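You operate a simulated robot arm through the tools that you are given. There is no shell and no other tool. Be economical: measure what you need, move in short steps, check, and stop when the job is done.

You run a simulated robot arm. Do the job below in one go: nothing can be reset, and whatever is moved stays where it is left.

JOB
Put things in order on the worktop under the window. At the end: the brown crock stands where the plain bun stood; the red tomato from the worktop under the window stands where the jar (marked "BEANS") stood; the jar from the worktop under the window is on the teal ribbed tray; the plain bun stands where the salt shaker stood; the salt shaker stands on top of the cream tin (marked "SODA"); whatever was shut is shut again. Leave all else as you found it, and nothing knocked over.

Only the result counts: the job must be done as asked and must still hold three seconds after the hand-in. Knocking over, shifting, dropping, spilling or breaking anything else fails it.

ROBOT AND FRAMES
A 6-joint arm with a two-finger parallel gripper, fixed in place. Base frame: the origin is at the foot of the arm, x ahead of it, y to its left, z up; the work surface is at about z = 860. Readings come in mm, rad, newtons and seconds.
With the tool pointing down near the work surface it reaches from about 240 to 640 mm from the base axis. Its first joint turns from -1.152 to 1.152 rad. Payload 2.7 kg.
The tool frame sits at the grasp point between the pads (the TCP): z along the fingers, y along the line on which they close. The tips reach 23 mm beyond it. The gripper opens to 94 mm. The fingers are 38 mm wide and 10 mm thick; the gripper's body (54 by 96 mm) begins 39 mm behind the TCP.
Orientation is that of the tool frame in the base frame, as a unit quaternion [w, x, y, z]. With the fingers straight down and closing along the base's y, the tool's x points along the base's -x, its y along +y and its z along -z.

CONTROLS
- The arm moves only by the tool servo_tool. Its argument "deltas" is a list of rows, each a list of 3 entries, a list of its own where there are three numbers: the gripper command, from -1 (shut) to 1 (fully open), values between in proportion, then the shift along the tool's x, y, z in units of 200 mm (1.0 is 200 mm), then the turn, a rotation vector about the tool's x, y, z in units of 180 degrees (1.0 is 180 degrees). In form: [[grip, [dx, dy, dz], [wx, wy, wz]], ...]. A call has 1 to 10 rows; each row is the pose to reach, as a shift and turn from the pose commanded when the call began, along the tool's axes at that moment. A call with a number of a shift or a turn outside -1 to 1 is refused whole. Each row takes 0.2 s and may step no farther than 50 mm and 0.15 rad from the row before; otherwise, or with a gripper value out of range, the whole call is refused. Where a pose cannot be reached the arm comes as near as it can. A force on the tool above 40 N (or 10 N above the force at the start of the call, whichever is more), or a blocked arm, ends the call early, and 0.2 s more pass. The fingers move at their own pace (about 45 mm/s each) and stop on an object; they squeeze with about 23 N. The grip force told is the motor's: it shows also when the fingers shut on nothing. Time passes only in rows, and 0.2 s behind the last, so rows that repeat a pose let the fingers close. The reply holds the time, the measured pose of the TCP, the force on the tool along the base axes, the opening and the grip force, in the units named above and with some noise.
- Cameras (640 x 400 px; columns grow to the right, rows downward): "scene" is fixed at [84.7, -448.9, 1388.3]; the picture's right is [0.62, -0.78, 0.00], its down [-0.55, -0.44, -0.71] and it looks along [0.56, 0.44, -0.70] (base axes); focal length 273 px, centre (320, 200). "wrist" rides on the gripper at [-39, 0, -44] in the tool frame; the picture's right is [0.00, -1.00, 0.00], its down [0.97, 0.00, -0.24] and it looks along [0.24, 0.00, 0.97] (tool axes); focal length 218 px, centre (320, 200).
- camera(camera): a new picture of that camera. The clock stands still meanwhile.
- pixel_to_xyz(camera, pixels): for up to 12 pixels [column, row] of the newest picture of that camera ("zoom" is the newest enlarged one), the place [x, y, z] in the base frame of the surface seen there, good to about 2 mm. The clock stands still meanwhile.
- zoom(camera, box): a new picture of the part [left, top, right, bottom] of that camera's present view, enlarged. The clock stands still meanwhile.
- sign_off(): hands the job in; it is judged then, once.

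Keep the steps short. Do not move on a guess: measure, check each grasp and each placing, and mend mistakes. In all there are 80 turns and 54 pictures (those below and enlarged ones count). Leave the gripper open and the arm clear of the work at the hand-in unless told otherwise, and finish with a single line.

The tools are called as name(argument=value, ...) on one line, values as JSON. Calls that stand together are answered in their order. servo_tool: Moves the arm, as the interface text tells. Its arguments: {"type":"object","properties":{"deltas":{"type":"array"}},"required":["deltas"]} The other tools are called the same way: camera (camera) takes a picture; pixel_to_xyz (camera, pixels) gives the place of the surface under pixels of a picture; zoom (camera, box) takes an enlarged picture of a part of a camera's view; sign_off () hands the job in.

At the start:

```text
clock: 0.0
position: [351.8, -28.8, 1150.9]
tool_rot: [0.0, 0.001, 1.0, 0.0]
ft_force: [-0.5, -0.3, 0.2]
width: 93.8
finger_force: 0.1
```

scene: 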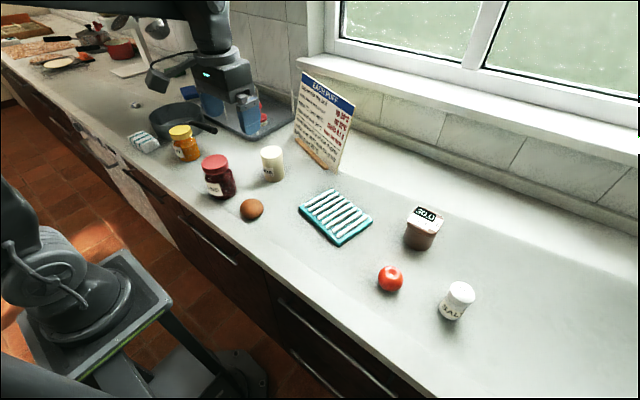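
wrist: 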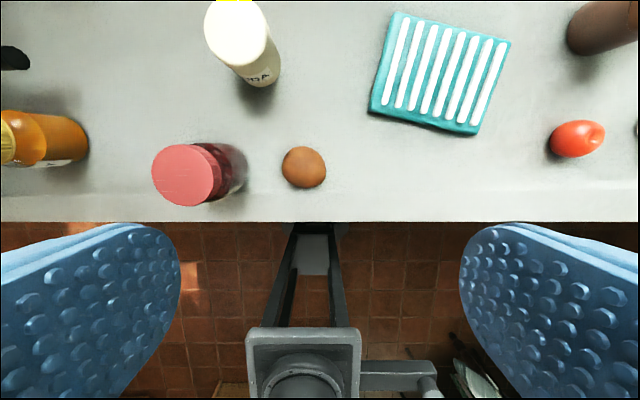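

I see a row of things on the worktop. I will enlarge the scene to read the labels.

zoom(camera="scene", box=[120, 100, 300, 230])

zoom(camera="scene", box=[290, 170, 500, 330])

```text
3.08 times, centred on (210, 165) of scene
```

zoom: 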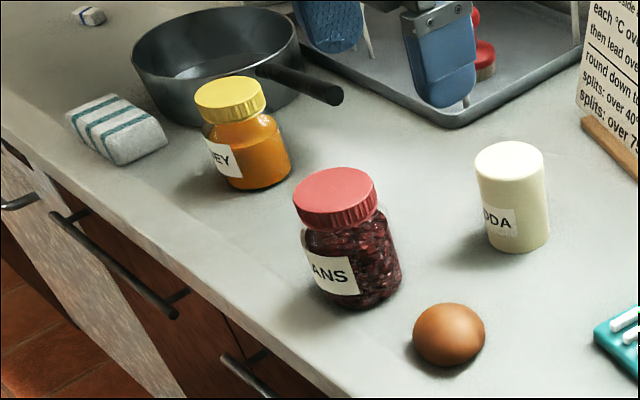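

```text
2.50 times, centred on (395, 250) of scene
```

zoom: 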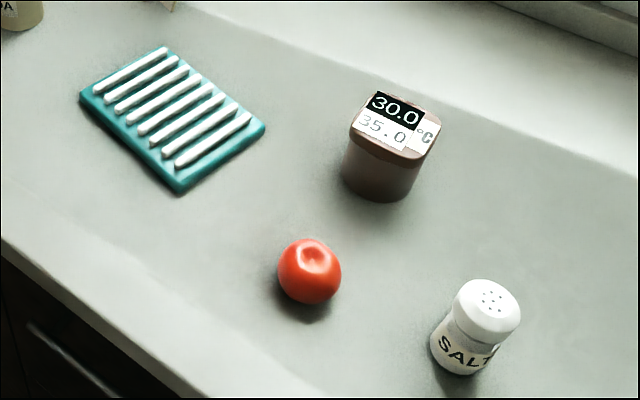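

The sign by the window and the display on the crock may matter, so I will read them.

zoom(camera="scene", box=[285, 65, 365, 180])

zoom(camera="scene", box=[395, 195, 455, 255])

```text
3.48 times, centred on (325, 122) of scene
```

zoom: 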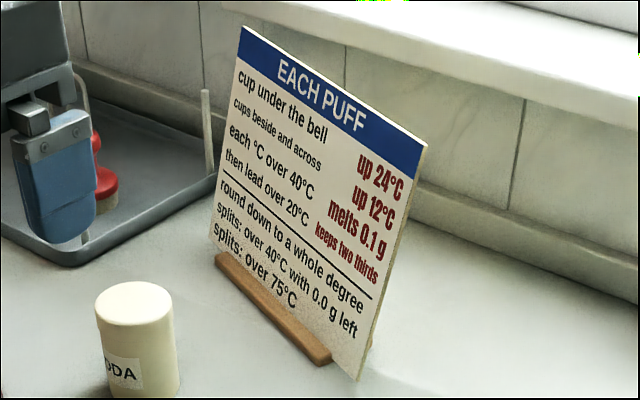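

```text
6.67 times, centred on (425, 225) of scene
```

zoom: 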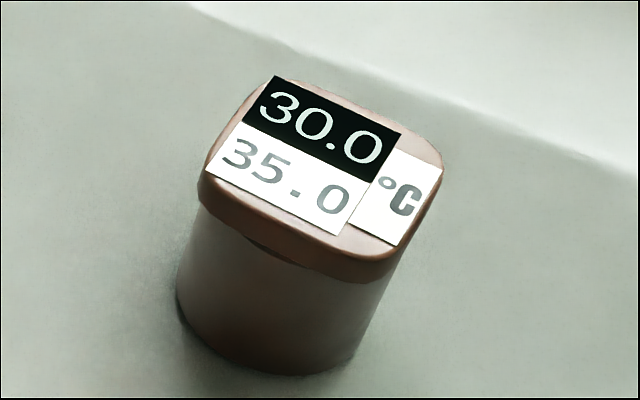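

The sign belongs to the machine and asks nothing of this job. Next I will measure the things in the scene picture: jar top (214,160), bun (251,206), tin top (272,151), tray corners, crock, tomato, shaker.

pixel_to_xyz(camera="scene", pixels=[[214, 161], [251, 206], [272, 150], [302, 208], [328, 190], [371, 221], [340, 245], [425, 214], [389, 275], [460, 290], [180, 131], [336, 217]])

pixel_to_xyz(camera="wrist", pixels=[[185, 176], [304, 165], [236, 40], [393, 14], [510, 42], [371, 110], [472, 133], [580, 138], [152, 180], [220, 175], [184, 146], [184, 205]])

```text
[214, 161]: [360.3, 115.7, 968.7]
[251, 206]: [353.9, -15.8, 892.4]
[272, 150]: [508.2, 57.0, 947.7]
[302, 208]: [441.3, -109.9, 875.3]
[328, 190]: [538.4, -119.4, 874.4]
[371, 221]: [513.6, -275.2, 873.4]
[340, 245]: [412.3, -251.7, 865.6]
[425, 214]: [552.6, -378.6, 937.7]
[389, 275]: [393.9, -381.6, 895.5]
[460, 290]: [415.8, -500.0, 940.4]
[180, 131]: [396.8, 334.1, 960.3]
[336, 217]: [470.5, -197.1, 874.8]
```

```text
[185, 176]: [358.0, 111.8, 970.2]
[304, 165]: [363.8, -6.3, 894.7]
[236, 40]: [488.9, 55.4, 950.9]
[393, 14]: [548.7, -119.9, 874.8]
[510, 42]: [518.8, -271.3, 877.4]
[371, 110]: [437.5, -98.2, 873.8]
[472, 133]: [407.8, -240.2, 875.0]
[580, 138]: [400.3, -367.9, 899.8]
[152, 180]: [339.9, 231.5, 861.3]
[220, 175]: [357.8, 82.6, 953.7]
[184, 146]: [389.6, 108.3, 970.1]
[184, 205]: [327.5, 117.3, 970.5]
```

The jar is near (358,112), the bun (360,-10), the tin (500,56), the tray's middle (478,-183). The salt shaker and crock are far right. I will move right, high up, to look at them from above.

servo_tool(deltas=[[1, [0, -0.25, 0], [0, 0, 0]], [1, [0, -0.5, 0], [0, 0, 0]], [1, [0, -0.75, 0], [0, 0, 0]], [1, [0, -1, 0], [0, 0, 0]]])

servo_tool(deltas=[[1, [0, -0.23, 0], [0, 0, 0]], [1, [0, -0.46, 0], [0, 0, 0]], [1, [0, -0.69, 0], [0, 0, 0]], [1, [0, -0.92, 0], [0, 0, 0]], [1, [-0.2, -0.92, 0], [0, 0, 0]]])

camera(camera="wrist")

```text
clock: 1.0
position: [351.5, -227.1, 1151.2]
tool_rot: [0.0, 0.0, 1.0, -0.001]
ft_force: [0.0, 0.9, -0.4]
width: 94.2
finger_force: 0.2
```

```text
clock: 2.2
position: [389.9, -410.9, 1149.7]
tool_rot: [-0.001, 0.0, 1.0, 0.0]
ft_force: [0.3, -0.7, 0.4]
width: 94.0
finger_force: 0.1
```

```text
47 pictures are left
```

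wrist: 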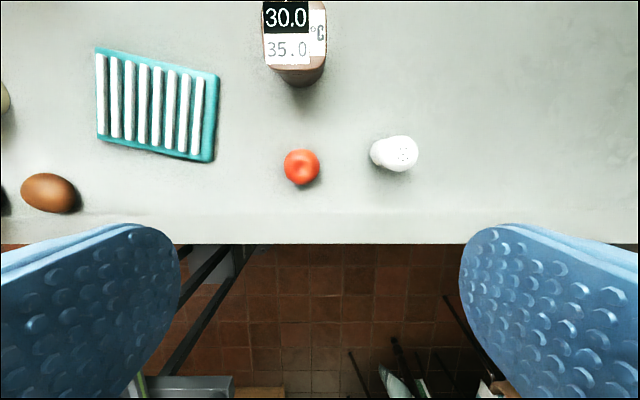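

The shaker's cap is at (405,152), the tomato at (302,167), the crock's lid at (293,35). I will measure edges of each.

pixel_to_xyz(camera="wrist", pixels=[[403, 152], [415, 152], [390, 152], [403, 140], [403, 168], [302, 167], [286, 167], [318, 166], [301, 151], [268, 60], [322, 62], [294, 5]])

zoom(camera="wrist", box=[240, 0, 440, 200])

zoom(camera="scene", box=[375, 195, 485, 330])

```text
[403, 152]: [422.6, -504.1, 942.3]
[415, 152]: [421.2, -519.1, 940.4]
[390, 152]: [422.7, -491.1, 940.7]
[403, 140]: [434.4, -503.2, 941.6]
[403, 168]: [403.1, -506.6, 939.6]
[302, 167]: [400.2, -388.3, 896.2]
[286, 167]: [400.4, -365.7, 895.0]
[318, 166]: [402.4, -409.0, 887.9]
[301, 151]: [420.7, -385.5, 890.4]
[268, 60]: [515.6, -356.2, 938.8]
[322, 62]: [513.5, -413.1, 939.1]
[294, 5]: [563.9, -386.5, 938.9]
```

```text
2.00 times, centred on (340, 100) of wrist
```

zoom: 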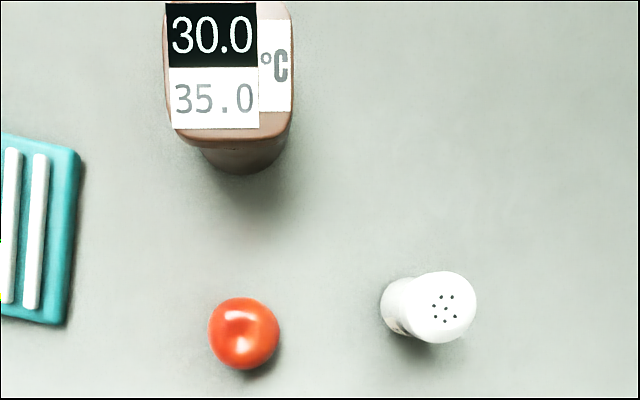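

```text
2.96 times, centred on (430, 262) of scene
```

zoom: 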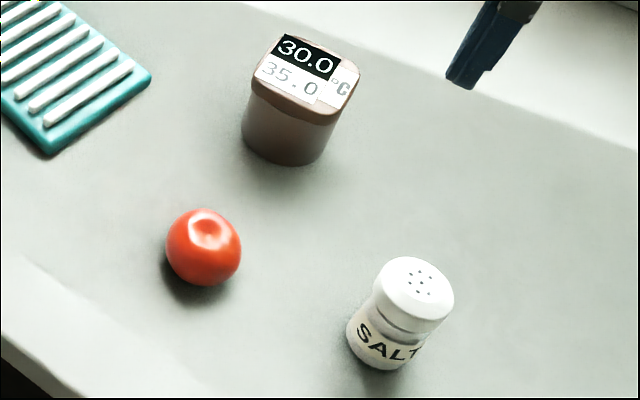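

The shaker's cap centre is about (422,-504), top 941; its foot is at 860. I will go over it and come down to z = 1000 first to check reach.

servo_tool(deltas=[[1, [-0.077, -0.231, 0], [0, 0, 0]], [1, [-0.155, -0.462, 0], [0, 0, 0]], [1, [-0.155, -0.462, 0.2], [0, 0, 0]], [1, [-0.155, -0.462, 0.4], [0, 0, 0]], [1, [-0.155, -0.462, 0.6], [0, 0, 0]], [1, [-0.155, -0.462, 0.75], [0, 0, 0]], [1, [-0.155, -0.462, 0.75], [0, 0, 0]]])

camera(camera="wrist")

```text
clock: 3.8
position: [406.0, -486.5, 997.0]
tool_rot: [0.0, 0.0, 1.0, 0.0]
ft_force: [0.5, -0.6, 0.1]
width: 93.8
finger_force: 0.0
out of reach, approached as far as the arm can: row 1, 2, 3, 4, 5, 6, 7
```

```text
44 pictures are left
```

wrist: 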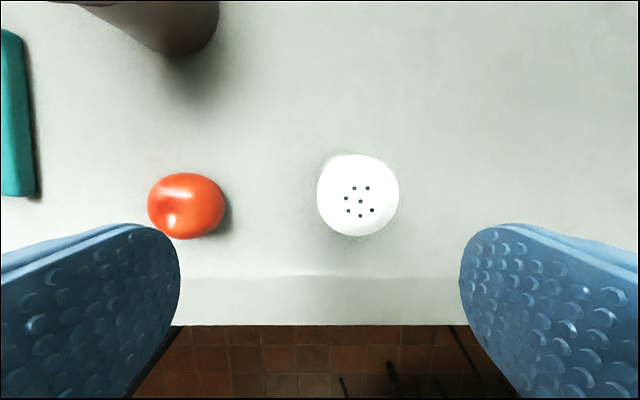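

Straight down, the arm stops at a radius of 634 and the shaker stands at 657. I will turn the gripper so it closes across the radial line, then lean the fingers outward. First the turn of 50 degrees, slightly pulled back and up.

servo_tool(deltas=[[1, [0.1, 0, -0.1], [0, 0, 0.0463]], [1, [0.1, 0, -0.1], [0, 0, 0.0926]], [1, [0.1, 0, -0.1], [0, 0, 0.1389]], [1, [0.1, 0, -0.1], [0, 0, 0.1852]], [1, [0.1, 0, -0.1], [0, 0, 0.2315]], [1, [0.1, 0, -0.1], [0, 0, 0.2778]], [1, [0.1, 0, -0.1], [0, 0, 0.2778]]])

```text
clock: 5.4
position: [390.2, -491.7, 1018.7]
tool_rot: [-0.001, 0.424, 0.906, 0.0]
ft_force: [-0.9, -0.3, -0.6]
width: 93.9
finger_force: 0.0
out of reach, approached as far as the arm can: row 1, 2, 3, 4, 5, 6, 7
```

The turn is right. Now I lean the fingers outward by 15 degrees and see where the arm gets to.

servo_tool(deltas=[[1, [0, 0, 0], [0, -0.0417, 0]], [1, [0, 0, 0], [0, -0.0833, 0]], [1, [0, 0, 0], [0, -0.0833, 0]]])

camera(camera="wrist")

```text
clock: 6.2
position: [383.9, -486.1, 1016.4]
tool_rot: [0.119, 0.42, 0.898, -0.055]
ft_force: [0.3, 0.3, -1.4]
width: 94.1
finger_force: 0.0
```

```text
43 pictures are left
```

wrist: 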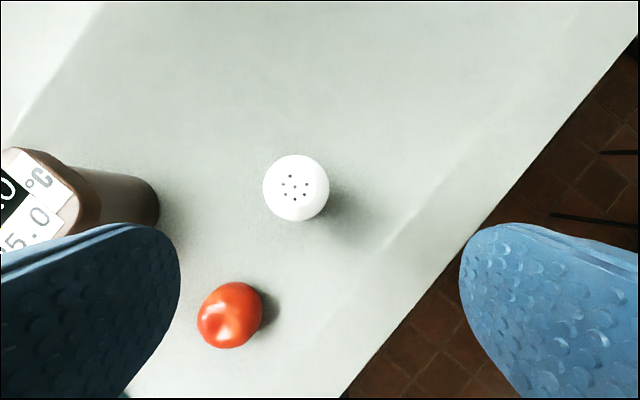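

The tool now leans outward and reached its command, and the camera looks straight down. I will measure the cap at (296,188) and its edges.

pixel_to_xyz(camera="wrist", pixels=[[296, 188], [268, 188], [324, 188], [296, 160], [296, 216], [152, 208], [100, 172], [230, 315]])

```text
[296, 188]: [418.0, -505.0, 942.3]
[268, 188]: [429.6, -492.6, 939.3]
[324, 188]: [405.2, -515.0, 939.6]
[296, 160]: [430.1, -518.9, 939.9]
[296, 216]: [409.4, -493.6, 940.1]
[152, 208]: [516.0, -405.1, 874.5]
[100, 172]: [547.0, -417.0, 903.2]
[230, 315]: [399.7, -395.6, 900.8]
```

The shaker's middle is at (418.5,-505). I go down along the fingers to a TCP height of about 910, still open.

servo_tool(deltas=[[1, [-0.04, 0.071, 0.05], [0, 0, 0]], [1, [-0.04, 0.071, 0.2], [0, 0, 0]], [1, [-0.04, 0.071, 0.35], [0, 0, 0]], [1, [-0.04, 0.071, 0.48], [0, 0, 0]], [1, [-0.04, 0.071, 0.562], [0, 0, 0]], [1, [-0.04, 0.071, 0.562], [0, 0, 0]]])

camera(camera="wrist")

```text
clock: 7.6
position: [421.5, -504.0, 908.7]
tool_rot: [0.118, 0.42, 0.898, -0.055]
ft_force: [-0.6, -1.0, 0.4]
width: 94.2
finger_force: 0.0
```

```text
42 pictures are left
```

wrist: 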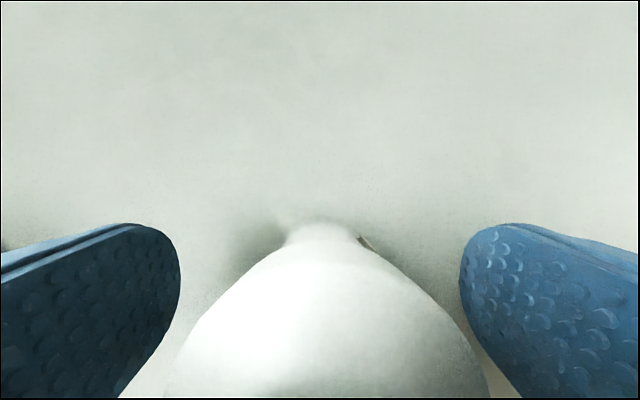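

The shaker lies between the pads, well centred. I close.

servo_tool(deltas=[[-1, [0, 0, 0], [0, 0, 0]], [-1, [0, 0, 0], [0, 0, 0]], [-1, [0, 0, 0], [0, 0, 0]], [-1, [0, 0, 0], [0, 0, 0]], [-1, [0, 0, 0], [0, 0, 0]], [-1, [0, 0, 0], [0, 0, 0]]])

```text
clock: 9.0
position: [420.2, -506.6, 909.8]
tool_rot: [0.118, 0.419, 0.899, -0.055]
ft_force: [0.9, 0.7, 0.3]
width: 40.6
finger_force: 23.0
```

Held at 40.6 mm with 23 N. I lift along the fingers.

servo_tool(deltas=[[-1, [0, 0, -0.05], [0, 0, 0]], [-1, [0, 0, -0.15], [0, 0, 0]], [-1, [0, 0, -0.3], [0, 0, 0]], [-1, [0, 0, -0.45], [0, 0, 0]], [-1, [0, 0, -0.6], [0, 0, 0]], [-1, [0, 0, -0.75], [0, 0, 0]], [-1, [0, 0, -0.85], [0, 0, 0]]])

camera(camera="scene")

```text
clock: 10.6
position: [392.9, -471.9, 1075.4]
tool_rot: [0.118, 0.419, 0.899, -0.055]
ft_force: [1.1, -0.1, -2.2]
width: 40.4
finger_force: 23.1
```

```text
41 pictures are left
```

scene: 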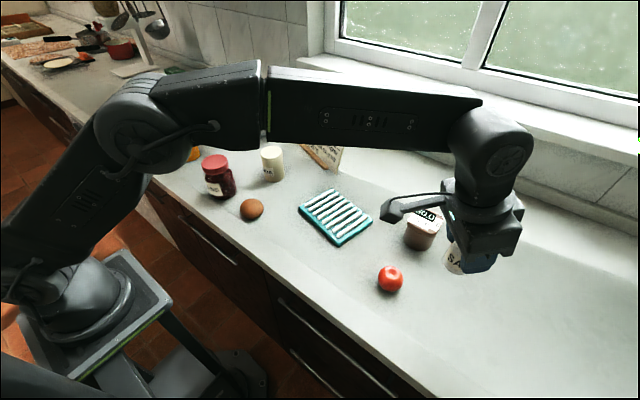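

The shaker hangs safely. Before carrying it over, I will measure the tin's top precisely from the scene picture.

zoom(camera="scene", box=[240, 130, 304, 190])

```text
6.67 times, centred on (272, 160) of scene
```

zoom: 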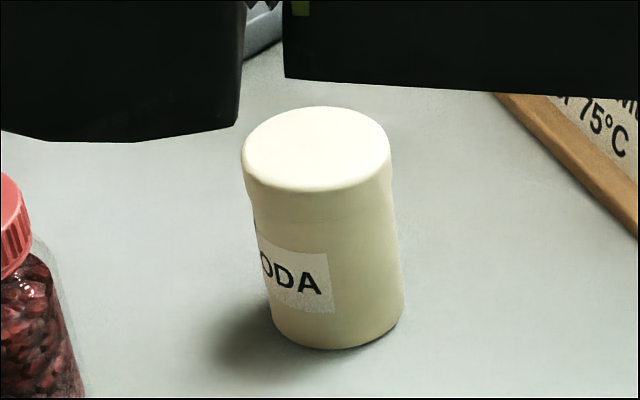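

pixel_to_xyz(camera="zoom", pixels=[[318, 148], [252, 148], [384, 148], [318, 112], [318, 184]])

```text
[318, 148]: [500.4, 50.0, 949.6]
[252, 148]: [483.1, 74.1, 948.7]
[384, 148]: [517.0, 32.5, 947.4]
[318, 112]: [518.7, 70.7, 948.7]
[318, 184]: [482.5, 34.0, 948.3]
```

The tin's top middle is (500,52.5), z 948.5, about 58 mm across. I carry the shaker inward and to the left in steps, turning with the arm.

servo_tool(deltas=[[-1, [0.101, 0.15, -0.027], [-0.0048, 0, -0.0179]], [-1, [0.202, 0.3, -0.054], [-0.0096, 0, -0.0358]], [-1, [0.303, 0.45, -0.081], [-0.0144, 0, -0.0537]], [-1, [0.404, 0.6, -0.108], [-0.0192, 0, -0.0715]], [-1, [0.505, 0.75, -0.135], [-0.024, 0, -0.0894]], [-1, [0.607, 0.9, -0.163], [-0.0288, 0, -0.1073]], [-1, [0.607, 0.9, -0.163], [-0.0288, 0, -0.1073]]])

pixel_to_xyz(camera="scene", pixels=[[335, 160], [325, 155]])

```text
clock: 12.2
position: [448.4, -259.5, 1074.1]
tool_rot: [0.126, 0.256, 0.958, -0.034]
ft_force: [-0.6, 0.3, -0.8]
width: 40.3
finger_force: 23.6
```

```text
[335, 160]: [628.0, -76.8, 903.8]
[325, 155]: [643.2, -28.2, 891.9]
```

The sign stands beyond x = 600, out of the way. I go on to the left.

servo_tool(deltas=[[-1, [0.042, 0.155, -0.011], [-0.0052, 0, -0.0193]], [-1, [0.084, 0.31, -0.022], [-0.0104, 0, -0.0386]], [-1, [0.125, 0.464, -0.034], [-0.0155, 0, -0.058]], [-1, [0.167, 0.619, -0.045], [-0.0207, 0, -0.0773]], [-1, [0.209, 0.774, -0.056], [-0.0259, 0, -0.0966]], [-1, [0.209, 0.774, -0.056], [-0.0259, 0, -0.0966]]])

```text
clock: 13.6
position: [488.2, -104.0, 1073.6]
tool_rot: [0.129, 0.103, 0.986, -0.013]
ft_force: [0.2, -0.3, -0.4]
width: 40.6
finger_force: 22.9
```

servo_tool(deltas=[[-1, [0.021, 0.155, -0.006], [-0.0052, 0, -0.0193]], [-1, [0.042, 0.311, -0.011], [-0.0104, 0, -0.0386]], [-1, [0.062, 0.466, -0.017], [-0.0155, 0, -0.058]], [-1, [0.083, 0.622, -0.022], [-0.0207, 0, -0.0773]], [-1, [0.104, 0.777, -0.028], [-0.0259, 0, -0.0966]], [-1, [0.104, 0.777, -0.028], [-0.0259, 0, -0.0966]]])

zoom(camera="scene", box=[200, 50, 360, 200])

camera(camera="wrist")

```text
clock: 15.0
position: [500.5, 51.8, 1074.4]
tool_rot: [0.13, -0.051, 0.99, 0.007]
ft_force: [0.3, -0.1, -0.8]
width: 40.1
finger_force: 22.9
```

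```text
2.67 times, centred on (280, 125) of scene
```

zoom: 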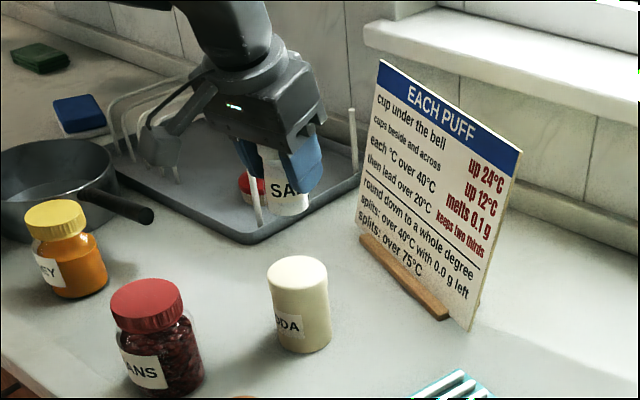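

```text
38 pictures are left
```

wrist: 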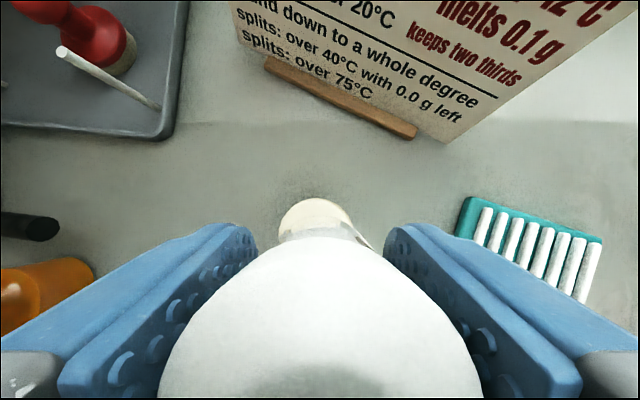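

The shaker hangs over the tin. I lower straight down by 70 mm, which should leave about 6 mm of air.

servo_tool(deltas=[[-1, [0.0259, 0, 0.0966], [0, 0, 0]], [-1, [0.0518, 0, 0.193], [0, 0, 0]], [-1, [0.0777, 0, 0.29], [0, 0, 0]], [-1, [0.0907, 0, 0.338], [0, 0, 0]], [-1, [0.0907, 0, 0.338], [0, 0, 0]]])

zoom(camera="scene", box=[230, 90, 320, 190])

```text
clock: 16.2
position: [500.5, 52.1, 1004.0]
tool_rot: [0.13, -0.05, 0.99, 0.006]
ft_force: [-1.1, -0.3, -1.3]
width: 40.2
finger_force: 22.8
```

```text
4.00 times, centred on (275, 140) of scene
```

zoom: 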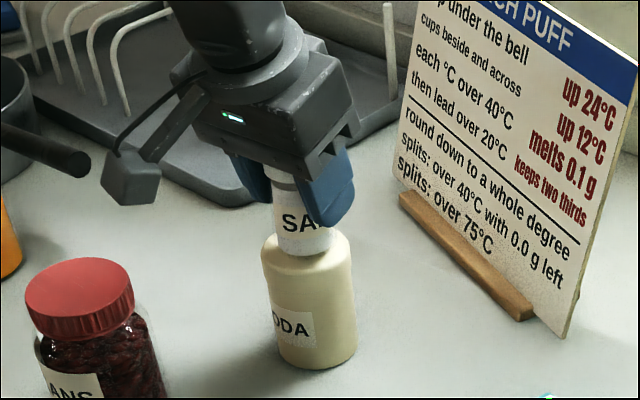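

It is well centred. I lower in small steps and watch the force.

servo_tool(deltas=[[-1, [0.0026, 0, 0.0097], [0, 0, 0]], [-1, [0.0052, 0, 0.0193], [0, 0, 0]], [-1, [0.0065, 0, 0.0241], [0, 0, 0]], [-1, [0.0065, 0, 0.0241], [0, 0, 0]]])

```text
clock: 17.2
position: [501.0, 51.7, 999.8]
tool_rot: [0.131, -0.051, 0.99, 0.007]
ft_force: [-0.5, -0.8, 2.6]
width: 40.4
finger_force: 23.2
```

servo_tool(deltas=[[-1, [0.0013, 0, 0.0048], [0, 0, 0]], [-1, [0.0013, 0, 0.0048], [0, 0, 0]]])

```text
clock: 17.8
position: [501.0, 53.2, 999.2]
tool_rot: [0.132, -0.052, 0.99, 0.007]
ft_force: [-2.5, -2.0, 13.2]
width: 40.2
finger_force: 22.8
```

Contact at 13 N. I open the fingers.

servo_tool(deltas=[[0, [0, 0, 0], [0, 0, 0]], [1, [0, 0, 0], [0, 0, 0]], [1, [0, 0, 0], [0, 0, 0]], [1, [0, 0, 0], [0, 0, 0]]])

zoom(camera="scene", box=[230, 90, 320, 190])

```text
clock: 18.8
position: [501.0, 51.8, 998.6]
tool_rot: [0.13, -0.051, 0.99, 0.008]
ft_force: [-0.3, 0.0, -0.4]
width: 94.1
finger_force: 0.1
```

```text
4.00 times, centred on (275, 140) of scene
```

zoom: 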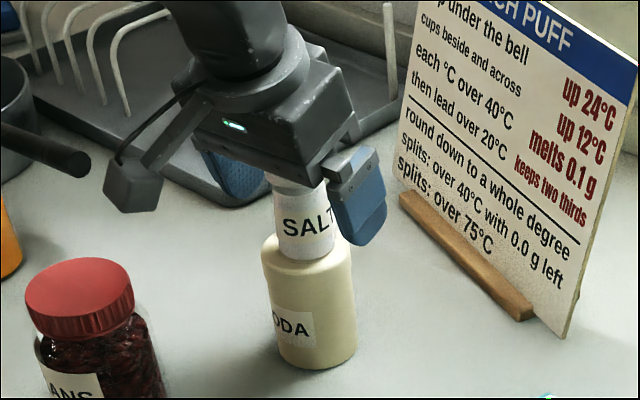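

The shaker stands on the tin. I back off along the fingers.

servo_tool(deltas=[[1, [0, 0, -0.1], [0, 0, 0]], [1, [0, 0, -0.25], [0, 0, 0]], [1, [0, 0, -0.45], [0, 0, 0]], [1, [0, 0, -0.65], [0, 0, 0]], [1, [0, 0, -0.65], [0, 0, 0]]])

servo_tool(deltas=[[1, [0, 0, 0], [0, 0.0417, 0]], [1, [0, 0, 0], [0, 0.0833, 0]], [1, [0, 0, 0], [0, 0.0833, 0]]])

```text
clock: 20.0
position: [466.1, 49.5, 1125.0]
tool_rot: [0.13, -0.052, 0.99, 0.006]
ft_force: [0.7, -0.3, 0.3]
width: 93.9
finger_force: 0.1
```

```text
clock: 20.8
position: [466.4, 49.1, 1125.1]
tool_rot: [-0.001, -0.051, 0.999, 0.0]
ft_force: [-1.1, 0.0, 0.5]
width: 94.3
finger_force: 0.0
```

Upright again. I move over the bun at about (370,-12), z 1040, and look.

servo_tool(deltas=[[1, [0.2, -0.1, 0], [0, 0, 0.0164]], [1, [0.4, -0.2, 0], [0, 0, 0.0327]], [1, [0.509, -0.255, 0.15], [0, 0, 0.0327]], [1, [0.509, -0.255, 0.3], [0, 0, 0.0327]], [1, [0.509, -0.255, 0.425], [0, 0, 0.0327]], [1, [0.509, -0.255, 0.425], [0, 0, 0.0327]]])

camera(camera="wrist")

```text
clock: 22.2
position: [371.7, -12.3, 1037.6]
tool_rot: [0.001, 0.0, 1.0, 0.0]
ft_force: [-0.2, 0.6, 0.4]
width: 94.1
finger_force: 0.1
```

```text
35 pictures are left
```

wrist: 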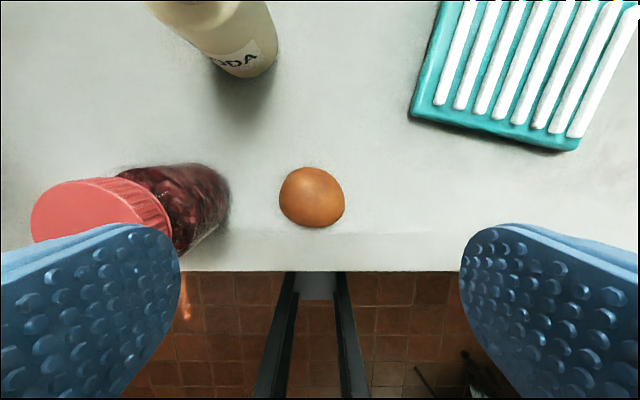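

The bun spans columns 279–344 and rows 167–228. I measure it.

pixel_to_xyz(camera="wrist", pixels=[[311, 197], [283, 197], [340, 200], [311, 170], [311, 224], [311, 240], [311, 262]])

zoom(camera="scene", box=[225, 180, 285, 235])

```text
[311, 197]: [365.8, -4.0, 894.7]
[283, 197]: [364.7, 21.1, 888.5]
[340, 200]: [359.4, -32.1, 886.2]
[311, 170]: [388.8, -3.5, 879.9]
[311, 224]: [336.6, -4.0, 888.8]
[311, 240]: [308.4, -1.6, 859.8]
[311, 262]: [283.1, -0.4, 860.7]
```

```text
7.27 times, centred on (255, 208) of scene
```

zoom: 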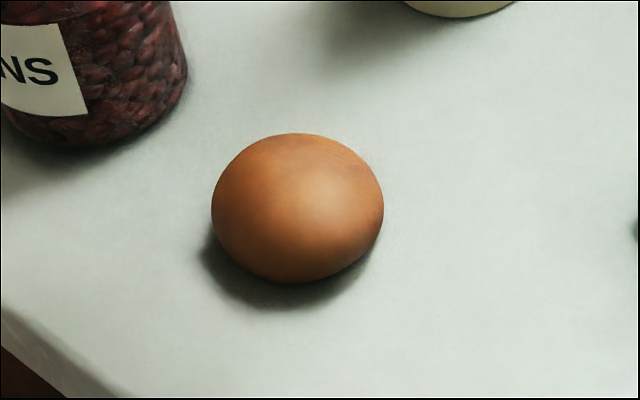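

The bun's middle is (362.5,-5), about 56 mm across, 36 tall. I must set it down far out with a leaning tool, so I grasp it with the same 15 degree lean. First lean.

servo_tool(deltas=[[1, [0, 0, 0], [0, -0.0417, 0]], [1, [0, 0, 0], [0, -0.0833, 0]], [1, [0, 0, 0], [0, -0.0833, 0]], [1, [0, 0, 0], [0, -0.0833, 0]]])

```text
clock: 23.2
position: [372.2, -13.1, 1039.0]
tool_rot: [0.131, -0.001, 0.991, 0.0]
ft_force: [0.6, -0.4, -0.3]
width: 94.3
finger_force: 0.1
```

servo_tool(deltas=[[1, [0.1, 0.02, 0.1], [0, 0, 0]], [1, [0.2, 0.039, 0.25], [0, 0, 0]], [1, [0.233, 0.039, 0.45], [0, 0, 0]], [1, [0.233, 0.039, 0.6], [0, 0, 0]], [1, [0.233, 0.039, 0.69], [0, 0, 0]], [1, [0.233, 0.039, 0.69], [0, 0, 0]]])

zoom(camera="scene", box=[200, 140, 300, 240])

```text
clock: 24.6
position: [361.5, -3.8, 892.3]
tool_rot: [0.131, 0.0, 0.991, 0.0]
ft_force: [-0.1, -0.1, 0.3]
width: 94.1
finger_force: 0.2
```

```text
4.00 times, centred on (250, 190) of scene
```

zoom: 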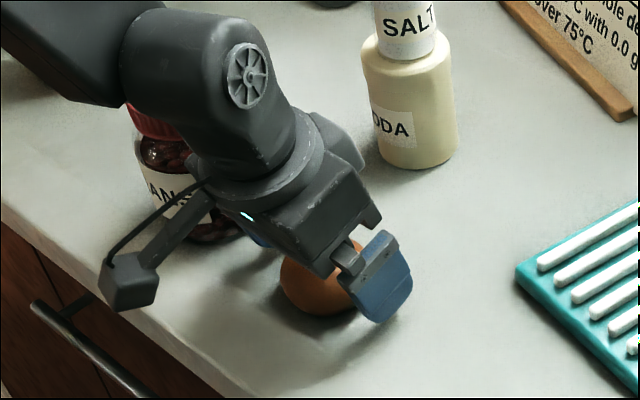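

The fingers straddle the bun. I close.

servo_tool(deltas=[[-1, [0, 0, 0], [0, 0, 0]], [-1, [0, 0, 0], [0, 0, 0]], [-1, [0, 0, 0], [0, 0, 0]], [-1, [0, 0, 0], [0, 0, 0]], [-1, [0, 0, 0], [0, 0, 0]]])

```text
clock: 25.8
position: [362.3, -2.5, 893.5]
tool_rot: [0.129, -0.001, 0.992, 0.0]
ft_force: [-0.4, -0.1, -0.7]
width: 63.7
finger_force: 14.0
```

Width 63.7 at 14 N — perhaps not settled. I wait a bit more.

servo_tool(deltas=[[-1, [0, 0, 0], [0, 0, 0]], [-1, [0, 0, 0], [0, 0, 0]]])

```text
clock: 26.4
position: [361.1, -4.2, 893.6]
tool_rot: [0.131, -0.001, 0.991, 0.0]
ft_force: [0.2, -0.3, 0.4]
width: 64.2
finger_force: 13.3
```

Held at 64 mm. I lift straight up slowly to 1003.

servo_tool(deltas=[[-1, [-0.0129, 0, -0.0483], [0, 0, 0]], [-1, [-0.0388, 0, -0.145], [0, 0, 0]], [-1, [-0.0777, 0, -0.29], [0, 0, 0]], [-1, [-0.1165, 0, -0.435], [0, 0, 0]], [-1, [-0.1425, 0, -0.531], [0, 0, 0]]])

camera(camera="wrist")

zoom(camera="scene", box=[200, 100, 320, 240])

```text
clock: 27.6
position: [361.4, -3.6, 1004.1]
tool_rot: [0.131, -0.001, 0.991, 0.001]
ft_force: [1.1, 0.1, -1.1]
width: 64.5
finger_force: 13.8
```

```text
32 pictures are left
```

wrist: 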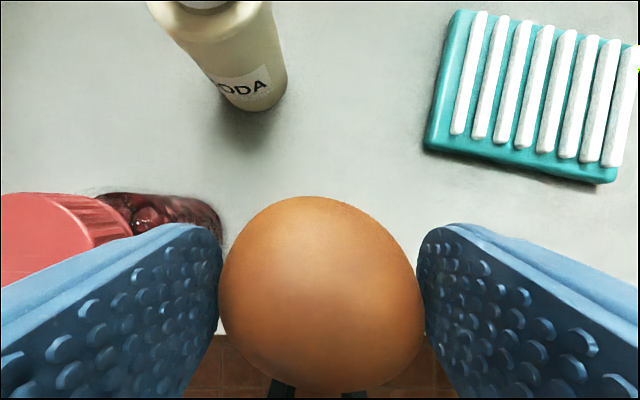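

```text
2.86 times, centred on (260, 170) of scene
```

zoom: 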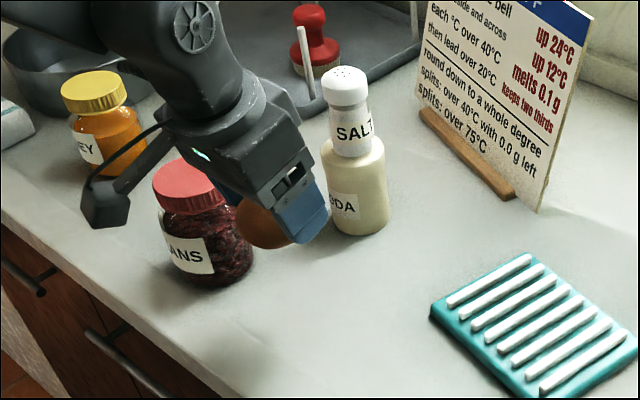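

The bun is held well and the spot it leaves is (362.5,-5). I carry it right, turning with the arm.

servo_tool(deltas=[[-1, [-0.023, -0.174, -0.011], [0.0072, 0, 0.0268]], [-1, [-0.045, -0.347, -0.021], [0.0144, 0, 0.0537]], [-1, [-0.068, -0.521, -0.032], [0.0216, 0, 0.0805]], [-1, [-0.09, -0.694, -0.042], [0.0288, 0, 0.1074]], [-1, [-0.113, -0.868, -0.053], [0.036, 0, 0.1342]], [-1, [-0.113, -0.868, -0.053], [0.036, 0, 0.1342]]])

```text
clock: 29.0
position: [380.5, -178.5, 1020.4]
tool_rot: [0.127, 0.214, 0.968, -0.029]
ft_force: [1.0, -1.1, -0.6]
width: 64.2
finger_force: 13.4
```

servo_tool(deltas=[[-1, [-0.051, -0.162, 0.014], [0.0073, 0, 0.0273]], [-1, [-0.102, -0.324, 0.027], [0.0146, 0, 0.0545]], [-1, [-0.152, -0.486, 0.041], [0.0219, 0, 0.0818]], [-1, [-0.203, -0.648, 0.054], [0.0292, 0, 0.109]], [-1, [-0.254, -0.81, 0.068], [0.0365, 0, 0.1363]], [-1, [-0.254, -0.81, 0.068], [0.0365, 0, 0.1363]]])

```text
clock: 30.4
position: [359.1, -347.4, 1020.6]
tool_rot: [0.119, 0.422, 0.897, -0.056]
ft_force: [-0.5, 0.2, -0.1]
width: 64.1
finger_force: 13.8
```

Over the right side now. I go to a point just above and inward of the shaker's old spot.

servo_tool(deltas=[[-1, [-0.12, -0.054, 0.06], [0, 0, 0]], [-1, [-0.24, -0.107, 0.13], [0, 0, 0]], [-1, [-0.36, -0.161, 0.22], [0, 0, 0]], [-1, [-0.48, -0.214, 0.33], [0, 0, 0]], [-1, [-0.601, -0.268, 0.4645], [0, 0, 0]], [-1, [-0.601, -0.268, 0.4645], [0, 0, 0]]])

```text
clock: 31.8
position: [409.2, -489.8, 960.9]
tool_rot: [0.118, 0.422, 0.897, -0.055]
ft_force: [-0.5, 0.1, -0.4]
width: 64.1
finger_force: 14.1
```

servo_tool(deltas=[[-1, [0, -0.003, 0.11], [0, 0, 0]], [-1, [0, -0.003, 0.22], [0, 0, 0]], [-1, [0, -0.003, 0.3], [0, 0, 0]], [-1, [-0.001, -0.003, 0.329], [0, 0, 0]], [-1, [-0.001, -0.003, 0.329], [0, 0, 0]]])

zoom(camera="scene", box=[400, 230, 520, 340])

```text
clock: 33.0
position: [420.1, -503.7, 897.0]
tool_rot: [0.118, 0.422, 0.897, -0.056]
ft_force: [-0.5, -0.9, -0.5]
width: 64.3
finger_force: 14.3
```

```text
3.64 times, centred on (460, 285) of scene
```

zoom: 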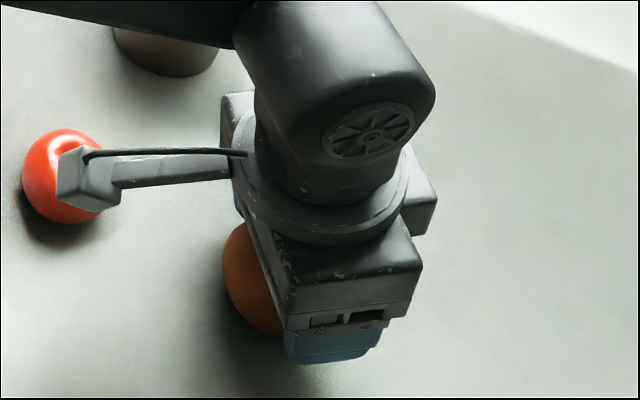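

About 3 mm of air is left. I lower in small steps.

servo_tool(deltas=[[-1, [0.0013, 0, 0.0048], [0, 0, 0]], [-1, [0.0026, 0, 0.0097], [0, 0, 0]], [-1, [0.0039, 0, 0.0145], [0, 0, 0]], [-1, [0.0039, 0, 0.0145], [0, 0, 0]]])

```text
clock: 34.0
position: [417.2, -502.2, 895.3]
tool_rot: [0.119, 0.422, 0.897, -0.055]
ft_force: [-0.7, 0.0, -0.3]
width: 64.2
finger_force: 14.3
```

servo_tool(deltas=[[-1, [0.0013, 0, 0.0048], [0, 0, 0]], [-1, [0.0019, 0, 0.0072], [0, 0, 0]], [-1, [0.0019, 0, 0.0072], [0, 0, 0]]])

```text
clock: 34.8
position: [419.5, -503.5, 893.3]
tool_rot: [0.119, 0.422, 0.897, -0.055]
ft_force: [0.0, -0.1, 1.6]
width: 64.1
finger_force: 14.4
```

servo_tool(deltas=[[-1, [0.0013, 0, 0.0048], [0, 0, 0]], [-1, [0.0013, 0, 0.0048], [0, 0, 0]]])

```text
clock: 35.4
position: [417.6, -503.7, 894.0]
tool_rot: [0.119, 0.423, 0.897, -0.056]
ft_force: [-1.0, -0.2, 6.7]
width: 64.1
finger_force: 13.9
```

Contact at 6.7 N. I open and back off along the fingers, then look.

servo_tool(deltas=[[0.6, [0, 0, 0], [0, 0, 0]], [1, [0, 0, 0], [0, 0, 0]], [1, [0, 0, 0], [0, 0, 0]], [1, [0, 0, 0], [0, 0, 0]], [1, [0, 0, -0.1], [0, 0, 0]], [1, [0, 0, -0.3], [0, 0, 0]], [1, [0, 0, -0.5], [0, 0, 0]], [1, [0, 0, -0.6], [0, 0, 0]], [1, [0, 0, -0.6], [0, 0, 0]]])

camera(camera="wrist")

```text
clock: 37.4
position: [398.8, -478.7, 1008.7]
tool_rot: [0.118, 0.422, 0.897, -0.056]
ft_force: [-0.3, -0.7, -0.9]
width: 94.2
finger_force: 0.0
```

```text
29 pictures are left
```

wrist: 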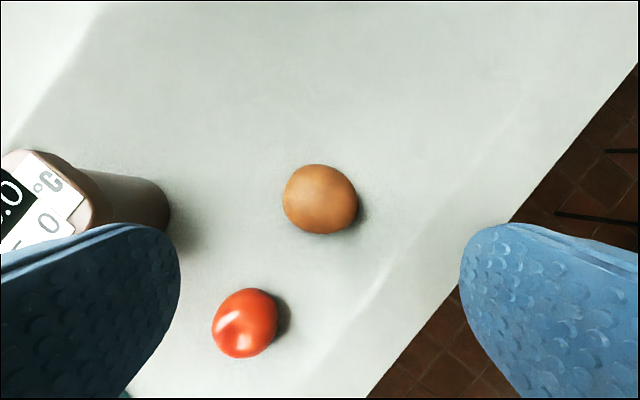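

The bun rests at (320,198). I check its place and measure the tomato and crock as well.

pixel_to_xyz(camera="wrist", pixels=[[320, 198], [286, 198], [354, 198], [320, 168], [320, 230], [246, 323], [160, 205], [110, 185]])

```text
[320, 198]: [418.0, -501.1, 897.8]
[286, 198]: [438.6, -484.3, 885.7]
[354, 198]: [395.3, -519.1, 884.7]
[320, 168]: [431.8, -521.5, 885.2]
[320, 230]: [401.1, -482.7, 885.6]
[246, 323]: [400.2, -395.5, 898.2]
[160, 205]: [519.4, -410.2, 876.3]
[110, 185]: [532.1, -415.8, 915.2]
```

The bun stands within about 3 mm of the shaker's old spot. Now the crock: its sides run along the base axes, so I turn the tool back to close along y, keep the lean, and look down at it.

servo_tool(deltas=[[1, [0.0094, 0.105, -0.021], [-0.0104, 0, -0.0386]], [1, [0.0189, 0.209, -0.042], [-0.0207, 0, -0.0773]], [1, [0.0283, 0.314, -0.063], [-0.0311, 0, -0.1159]], [1, [0.0377, 0.419, -0.084], [-0.0414, 0, -0.1546]], [1, [0.0471, 0.523, -0.105], [-0.0518, 0, -0.1932]], [1, [0.0566, 0.628, -0.126], [-0.0621, 0, -0.2319]], [1, [0.066, 0.7325, -0.147], [-0.0725, 0, -0.2705]], [1, [0.066, 0.7325, -0.147], [-0.0725, 0, -0.2705]]])

camera(camera="wrist")

```text
clock: 39.2
position: [498.6, -369.2, 1032.9]
tool_rot: [0.131, -0.001, 0.991, 0.0]
ft_force: [-0.1, 0.0, -0.6]
width: 94.0
finger_force: 0.0
```

```text
28 pictures are left
```

wrist: 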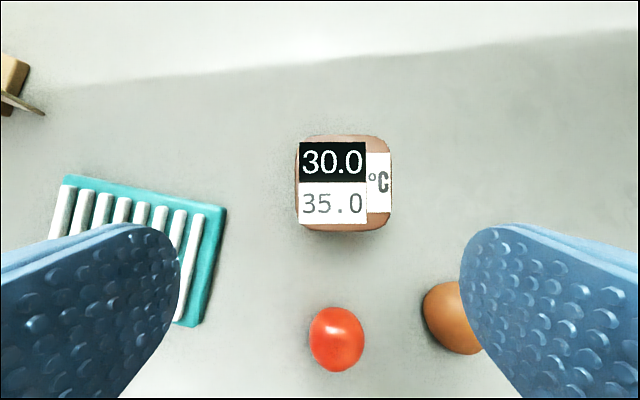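

The crock's lid spans columns 296–393 and rows 135–231. I measure it.

pixel_to_xyz(camera="wrist", pixels=[[344, 183], [300, 183], [390, 183], [344, 138], [344, 226], [336, 338], [312, 338], [362, 338], [336, 310], [336, 368]])

zoom(camera="wrist", box=[270, 110, 420, 250])

```text
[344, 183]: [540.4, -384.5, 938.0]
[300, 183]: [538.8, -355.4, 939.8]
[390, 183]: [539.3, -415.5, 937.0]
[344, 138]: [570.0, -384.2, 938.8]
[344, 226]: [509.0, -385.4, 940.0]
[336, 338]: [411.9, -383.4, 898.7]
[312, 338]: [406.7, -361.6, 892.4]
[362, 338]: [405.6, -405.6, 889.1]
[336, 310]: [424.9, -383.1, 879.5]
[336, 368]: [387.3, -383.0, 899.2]
```

```text
2.86 times, centred on (345, 180) of wrist
```

zoom: 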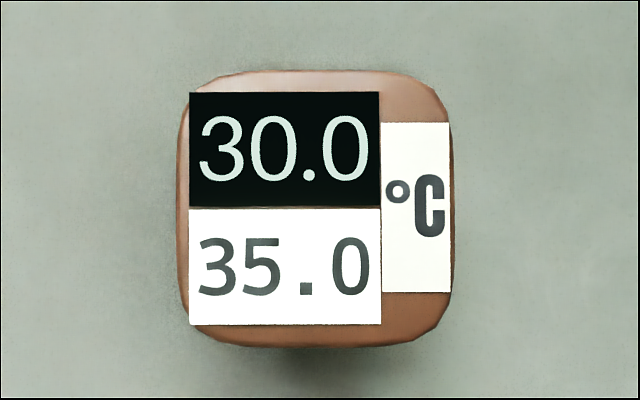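

The lid is centred at (539.5,-385), 64 mm across. I lean 5 degrees more.

servo_tool(deltas=[[1, [0, 0, 0], [0, -0.0278, 0]], [1, [0, 0, 0], [0, -0.0278, 0]], [1, [0, 0, 0], [0, -0.0278, 0]]])

servo_tool(deltas=[[1, [0.01, -0.0775, 0.1], [0, 0, 0]], [1, [0.02, -0.0775, 0.245], [0, 0, 0]], [1, [0.02, -0.0775, 0.245], [0, 0, 0]]])

```text
clock: 40.0
position: [497.9, -370.1, 1031.9]
tool_rot: [0.175, 0.0, 0.985, 0.0]
ft_force: [0.2, 0.1, 0.2]
width: 94.2
finger_force: 0.0
```

```text
clock: 40.8
position: [511.1, -383.9, 985.2]
tool_rot: [0.174, 0.0, 0.985, 0.0]
ft_force: [-0.3, 0.4, 0.1]
width: 94.4
finger_force: 0.1
```

servo_tool(deltas=[[1, [-0.004, -0.004, 0.13], [0, 0, 0]], [1, [-0.008, -0.004, 0.26], [0, 0, 0]], [1, [-0.012, -0.004, 0.34], [0, 0, 0]], [1, [-0.012, -0.004, 0.381], [0, 0, 0]], [1, [-0.012, -0.004, 0.381], [0, 0, 0]]])

zoom(camera="scene", box=[370, 160, 480, 270])

```text
clock: 42.0
position: [540.1, -385.0, 915.1]
tool_rot: [0.174, -0.001, 0.985, 0.0]
ft_force: [-0.3, 0.4, -0.5]
width: 94.1
finger_force: 0.0
```

```text
3.64 times, centred on (425, 215) of scene
```

zoom: 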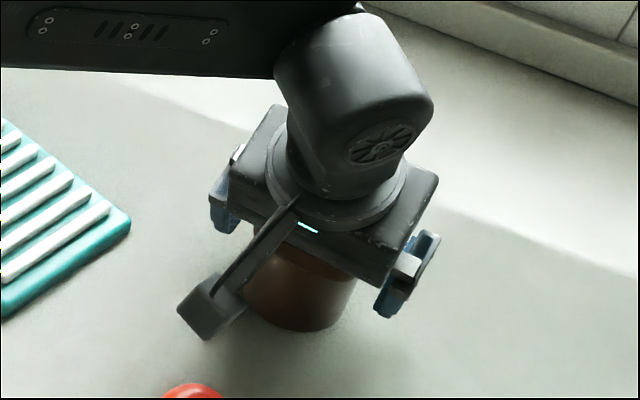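

Reached, and no contact yet. I close on the crock.

servo_tool(deltas=[[-1, [0, 0, 0], [0, 0, 0]], [-1, [0, 0, 0], [0, 0, 0]], [-1, [0, 0, 0], [0, 0, 0]], [-1, [0, 0, 0], [0, 0, 0]], [-1, [0, 0, 0], [0, 0, 0]], [-1, [0, 0, 0], [0, 0, 0]]])

servo_tool(deltas=[[-1, [-0.0086, 0, -0.0235], [0, 0, 0]], [-1, [-0.0171, 0, -0.047], [0, 0, 0]], [-1, [-0.0171, 0, -0.047], [0, 0, 0]]])

zoom(camera="scene", box=[370, 160, 480, 270])

```text
clock: 43.4
position: [539.8, -386.0, 915.4]
tool_rot: [0.173, -0.002, 0.985, 0.0]
ft_force: [-0.2, 0.4, -0.1]
width: 65.8
finger_force: 23.0
```

```text
clock: 44.2
position: [539.6, -387.0, 924.7]
tool_rot: [0.173, 0.0, 0.985, 0.0]
ft_force: [-0.3, 0.2, -1.6]
width: 65.5
finger_force: 23.2
```

```text
3.64 times, centred on (425, 215) of scene
```

zoom: 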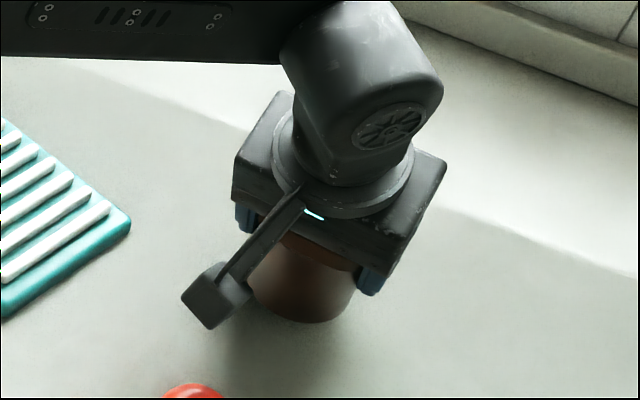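

The whole crock came up together with its lid. I lift further along the fingers.

servo_tool(deltas=[[-1, [0, 0, -0.1], [0, 0, 0]], [-1, [0, 0, -0.22], [0, 0, 0]], [-1, [0, 0, -0.34], [0, 0, 0]], [-1, [0, 0, -0.46], [0, 0, 0]], [-1, [0, 0, -0.55], [0, 0, 0]], [-1, [0, 0, -0.55], [0, 0, 0]]])

camera(camera="scene")

```text
clock: 45.6
position: [502.1, -386.6, 1027.7]
tool_rot: [0.173, -0.001, 0.985, 0.0]
ft_force: [0.2, -0.2, -1.8]
width: 65.5
finger_force: 22.6
```

```text
24 pictures are left
```

scene: 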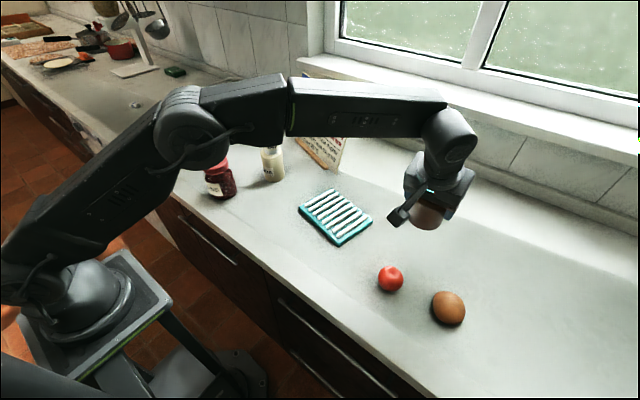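

The crock hangs level. I carry it left in two legs to above the bun's old spot.

servo_tool(deltas=[[-1, [0.0546, 0.1588, -0.0198], [0, 0, 0]], [-1, [0.1092, 0.3175, -0.0397], [0, 0, 0]], [-1, [0.1638, 0.4763, -0.0595], [0, 0, 0]], [-1, [0.2183, 0.635, -0.0793], [0, 0, 0]], [-1, [0.2729, 0.7938, -0.0992], [0, 0, 0]], [-1, [0.3275, 0.9525, -0.119], [0, 0, 0]], [-1, [0.3275, 0.9525, -0.119], [0, 0, 0]]])

servo_tool(deltas=[[-1, [0.0546, 0.1588, -0.0198], [0, 0, 0]], [-1, [0.1092, 0.3175, -0.0397], [0, 0, 0]], [-1, [0.1638, 0.4763, -0.0595], [0, 0, 0]], [-1, [0.2183, 0.635, -0.0793], [0, 0, 0]], [-1, [0.2729, 0.7938, -0.0992], [0, 0, 0]], [-1, [0.3275, 0.9525, -0.119], [0, 0, 0]], [-1, [0.3275, 0.9525, -0.119], [0, 0, 0]]])

```text
clock: 47.2
position: [431.3, -195.4, 1027.6]
tool_rot: [0.174, 0.0, 0.985, 0.0]
ft_force: [0.1, 0.8, -2.8]
width: 65.9
finger_force: 22.6
```

```text
clock: 48.8
position: [362.9, -4.7, 1028.5]
tool_rot: [0.174, 0.0, 0.985, 0.001]
ft_force: [-0.4, 0.6, -2.5]
width: 65.7
finger_force: 23.2
```

Over the spot. I lower by 108 mm, leaving about 4 mm.

servo_tool(deltas=[[-1, [0.0427, 0, 0.1175], [0, 0, 0]], [-1, [0.0855, 0, 0.235], [0, 0, 0]], [-1, [0.1283, 0, 0.3525], [0, 0, 0]], [-1, [0.1625, 0, 0.447], [0, 0, 0]], [-1, [0.1847, 0, 0.5076], [0, 0, 0]], [-1, [0.1847, 0, 0.5076], [0, 0, 0]]])

zoom(camera="scene", box=[190, 130, 310, 250])

```text
clock: 50.2
position: [362.8, -4.6, 919.3]
tool_rot: [0.174, -0.001, 0.985, 0.0]
ft_force: [0.4, 0.3, -2.5]
width: 65.7
finger_force: 23.4
```

```text
3.33 times, centred on (250, 190) of scene
```

zoom: 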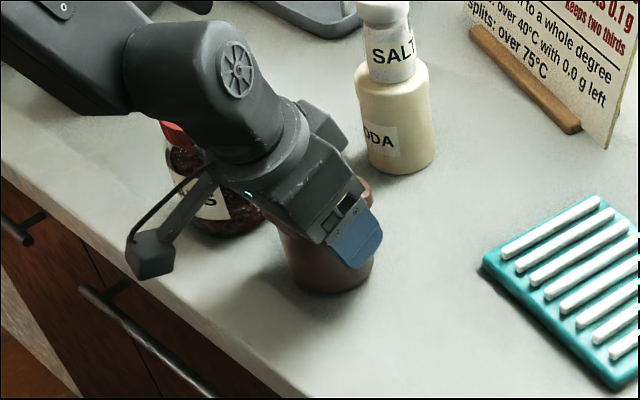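

Close to the worktop and level. I lower in 1 mm steps.

servo_tool(deltas=[[-1, [0.0017, 0, 0.0047], [0, 0, 0]], [-1, [0.0034, 0, 0.0094], [0, 0, 0]], [-1, [0.0051, 0, 0.0141], [0, 0, 0]], [-1, [0.006, 0, 0.0165], [0, 0, 0]], [-1, [0.006, 0, 0.0165], [0, 0, 0]]])

```text
clock: 51.4
position: [362.3, -5.4, 915.5]
tool_rot: [0.173, -0.001, 0.985, 0.0]
ft_force: [0.1, 0.4, -1.9]
width: 65.6
finger_force: 22.8
```

servo_tool(deltas=[[-1, [0.0009, 0, 0.0024], [0, 0, 0]], [-1, [0.0017, 0, 0.0047], [0, 0, 0]], [-1, [0.0017, 0, 0.0047], [0, 0, 0]]])

```text
clock: 52.2
position: [361.8, -5.6, 915.3]
tool_rot: [0.173, 0.0, 0.985, 0.0]
ft_force: [-0.6, 0.5, -3.1]
width: 65.4
finger_force: 23.0
```

servo_tool(deltas=[[-1, [0.0009, 0, 0.0024], [0, 0, 0]], [-1, [0.0017, 0, 0.0047], [0, 0, 0]], [-1, [0.0017, 0, 0.0047], [0, 0, 0]]])

```text
clock: 53.0
position: [363.9, -4.2, 915.6]
tool_rot: [0.174, 0.0, 0.985, 0.0]
ft_force: [-1.8, 0.9, 4.4]
width: 65.6
finger_force: 22.8
```

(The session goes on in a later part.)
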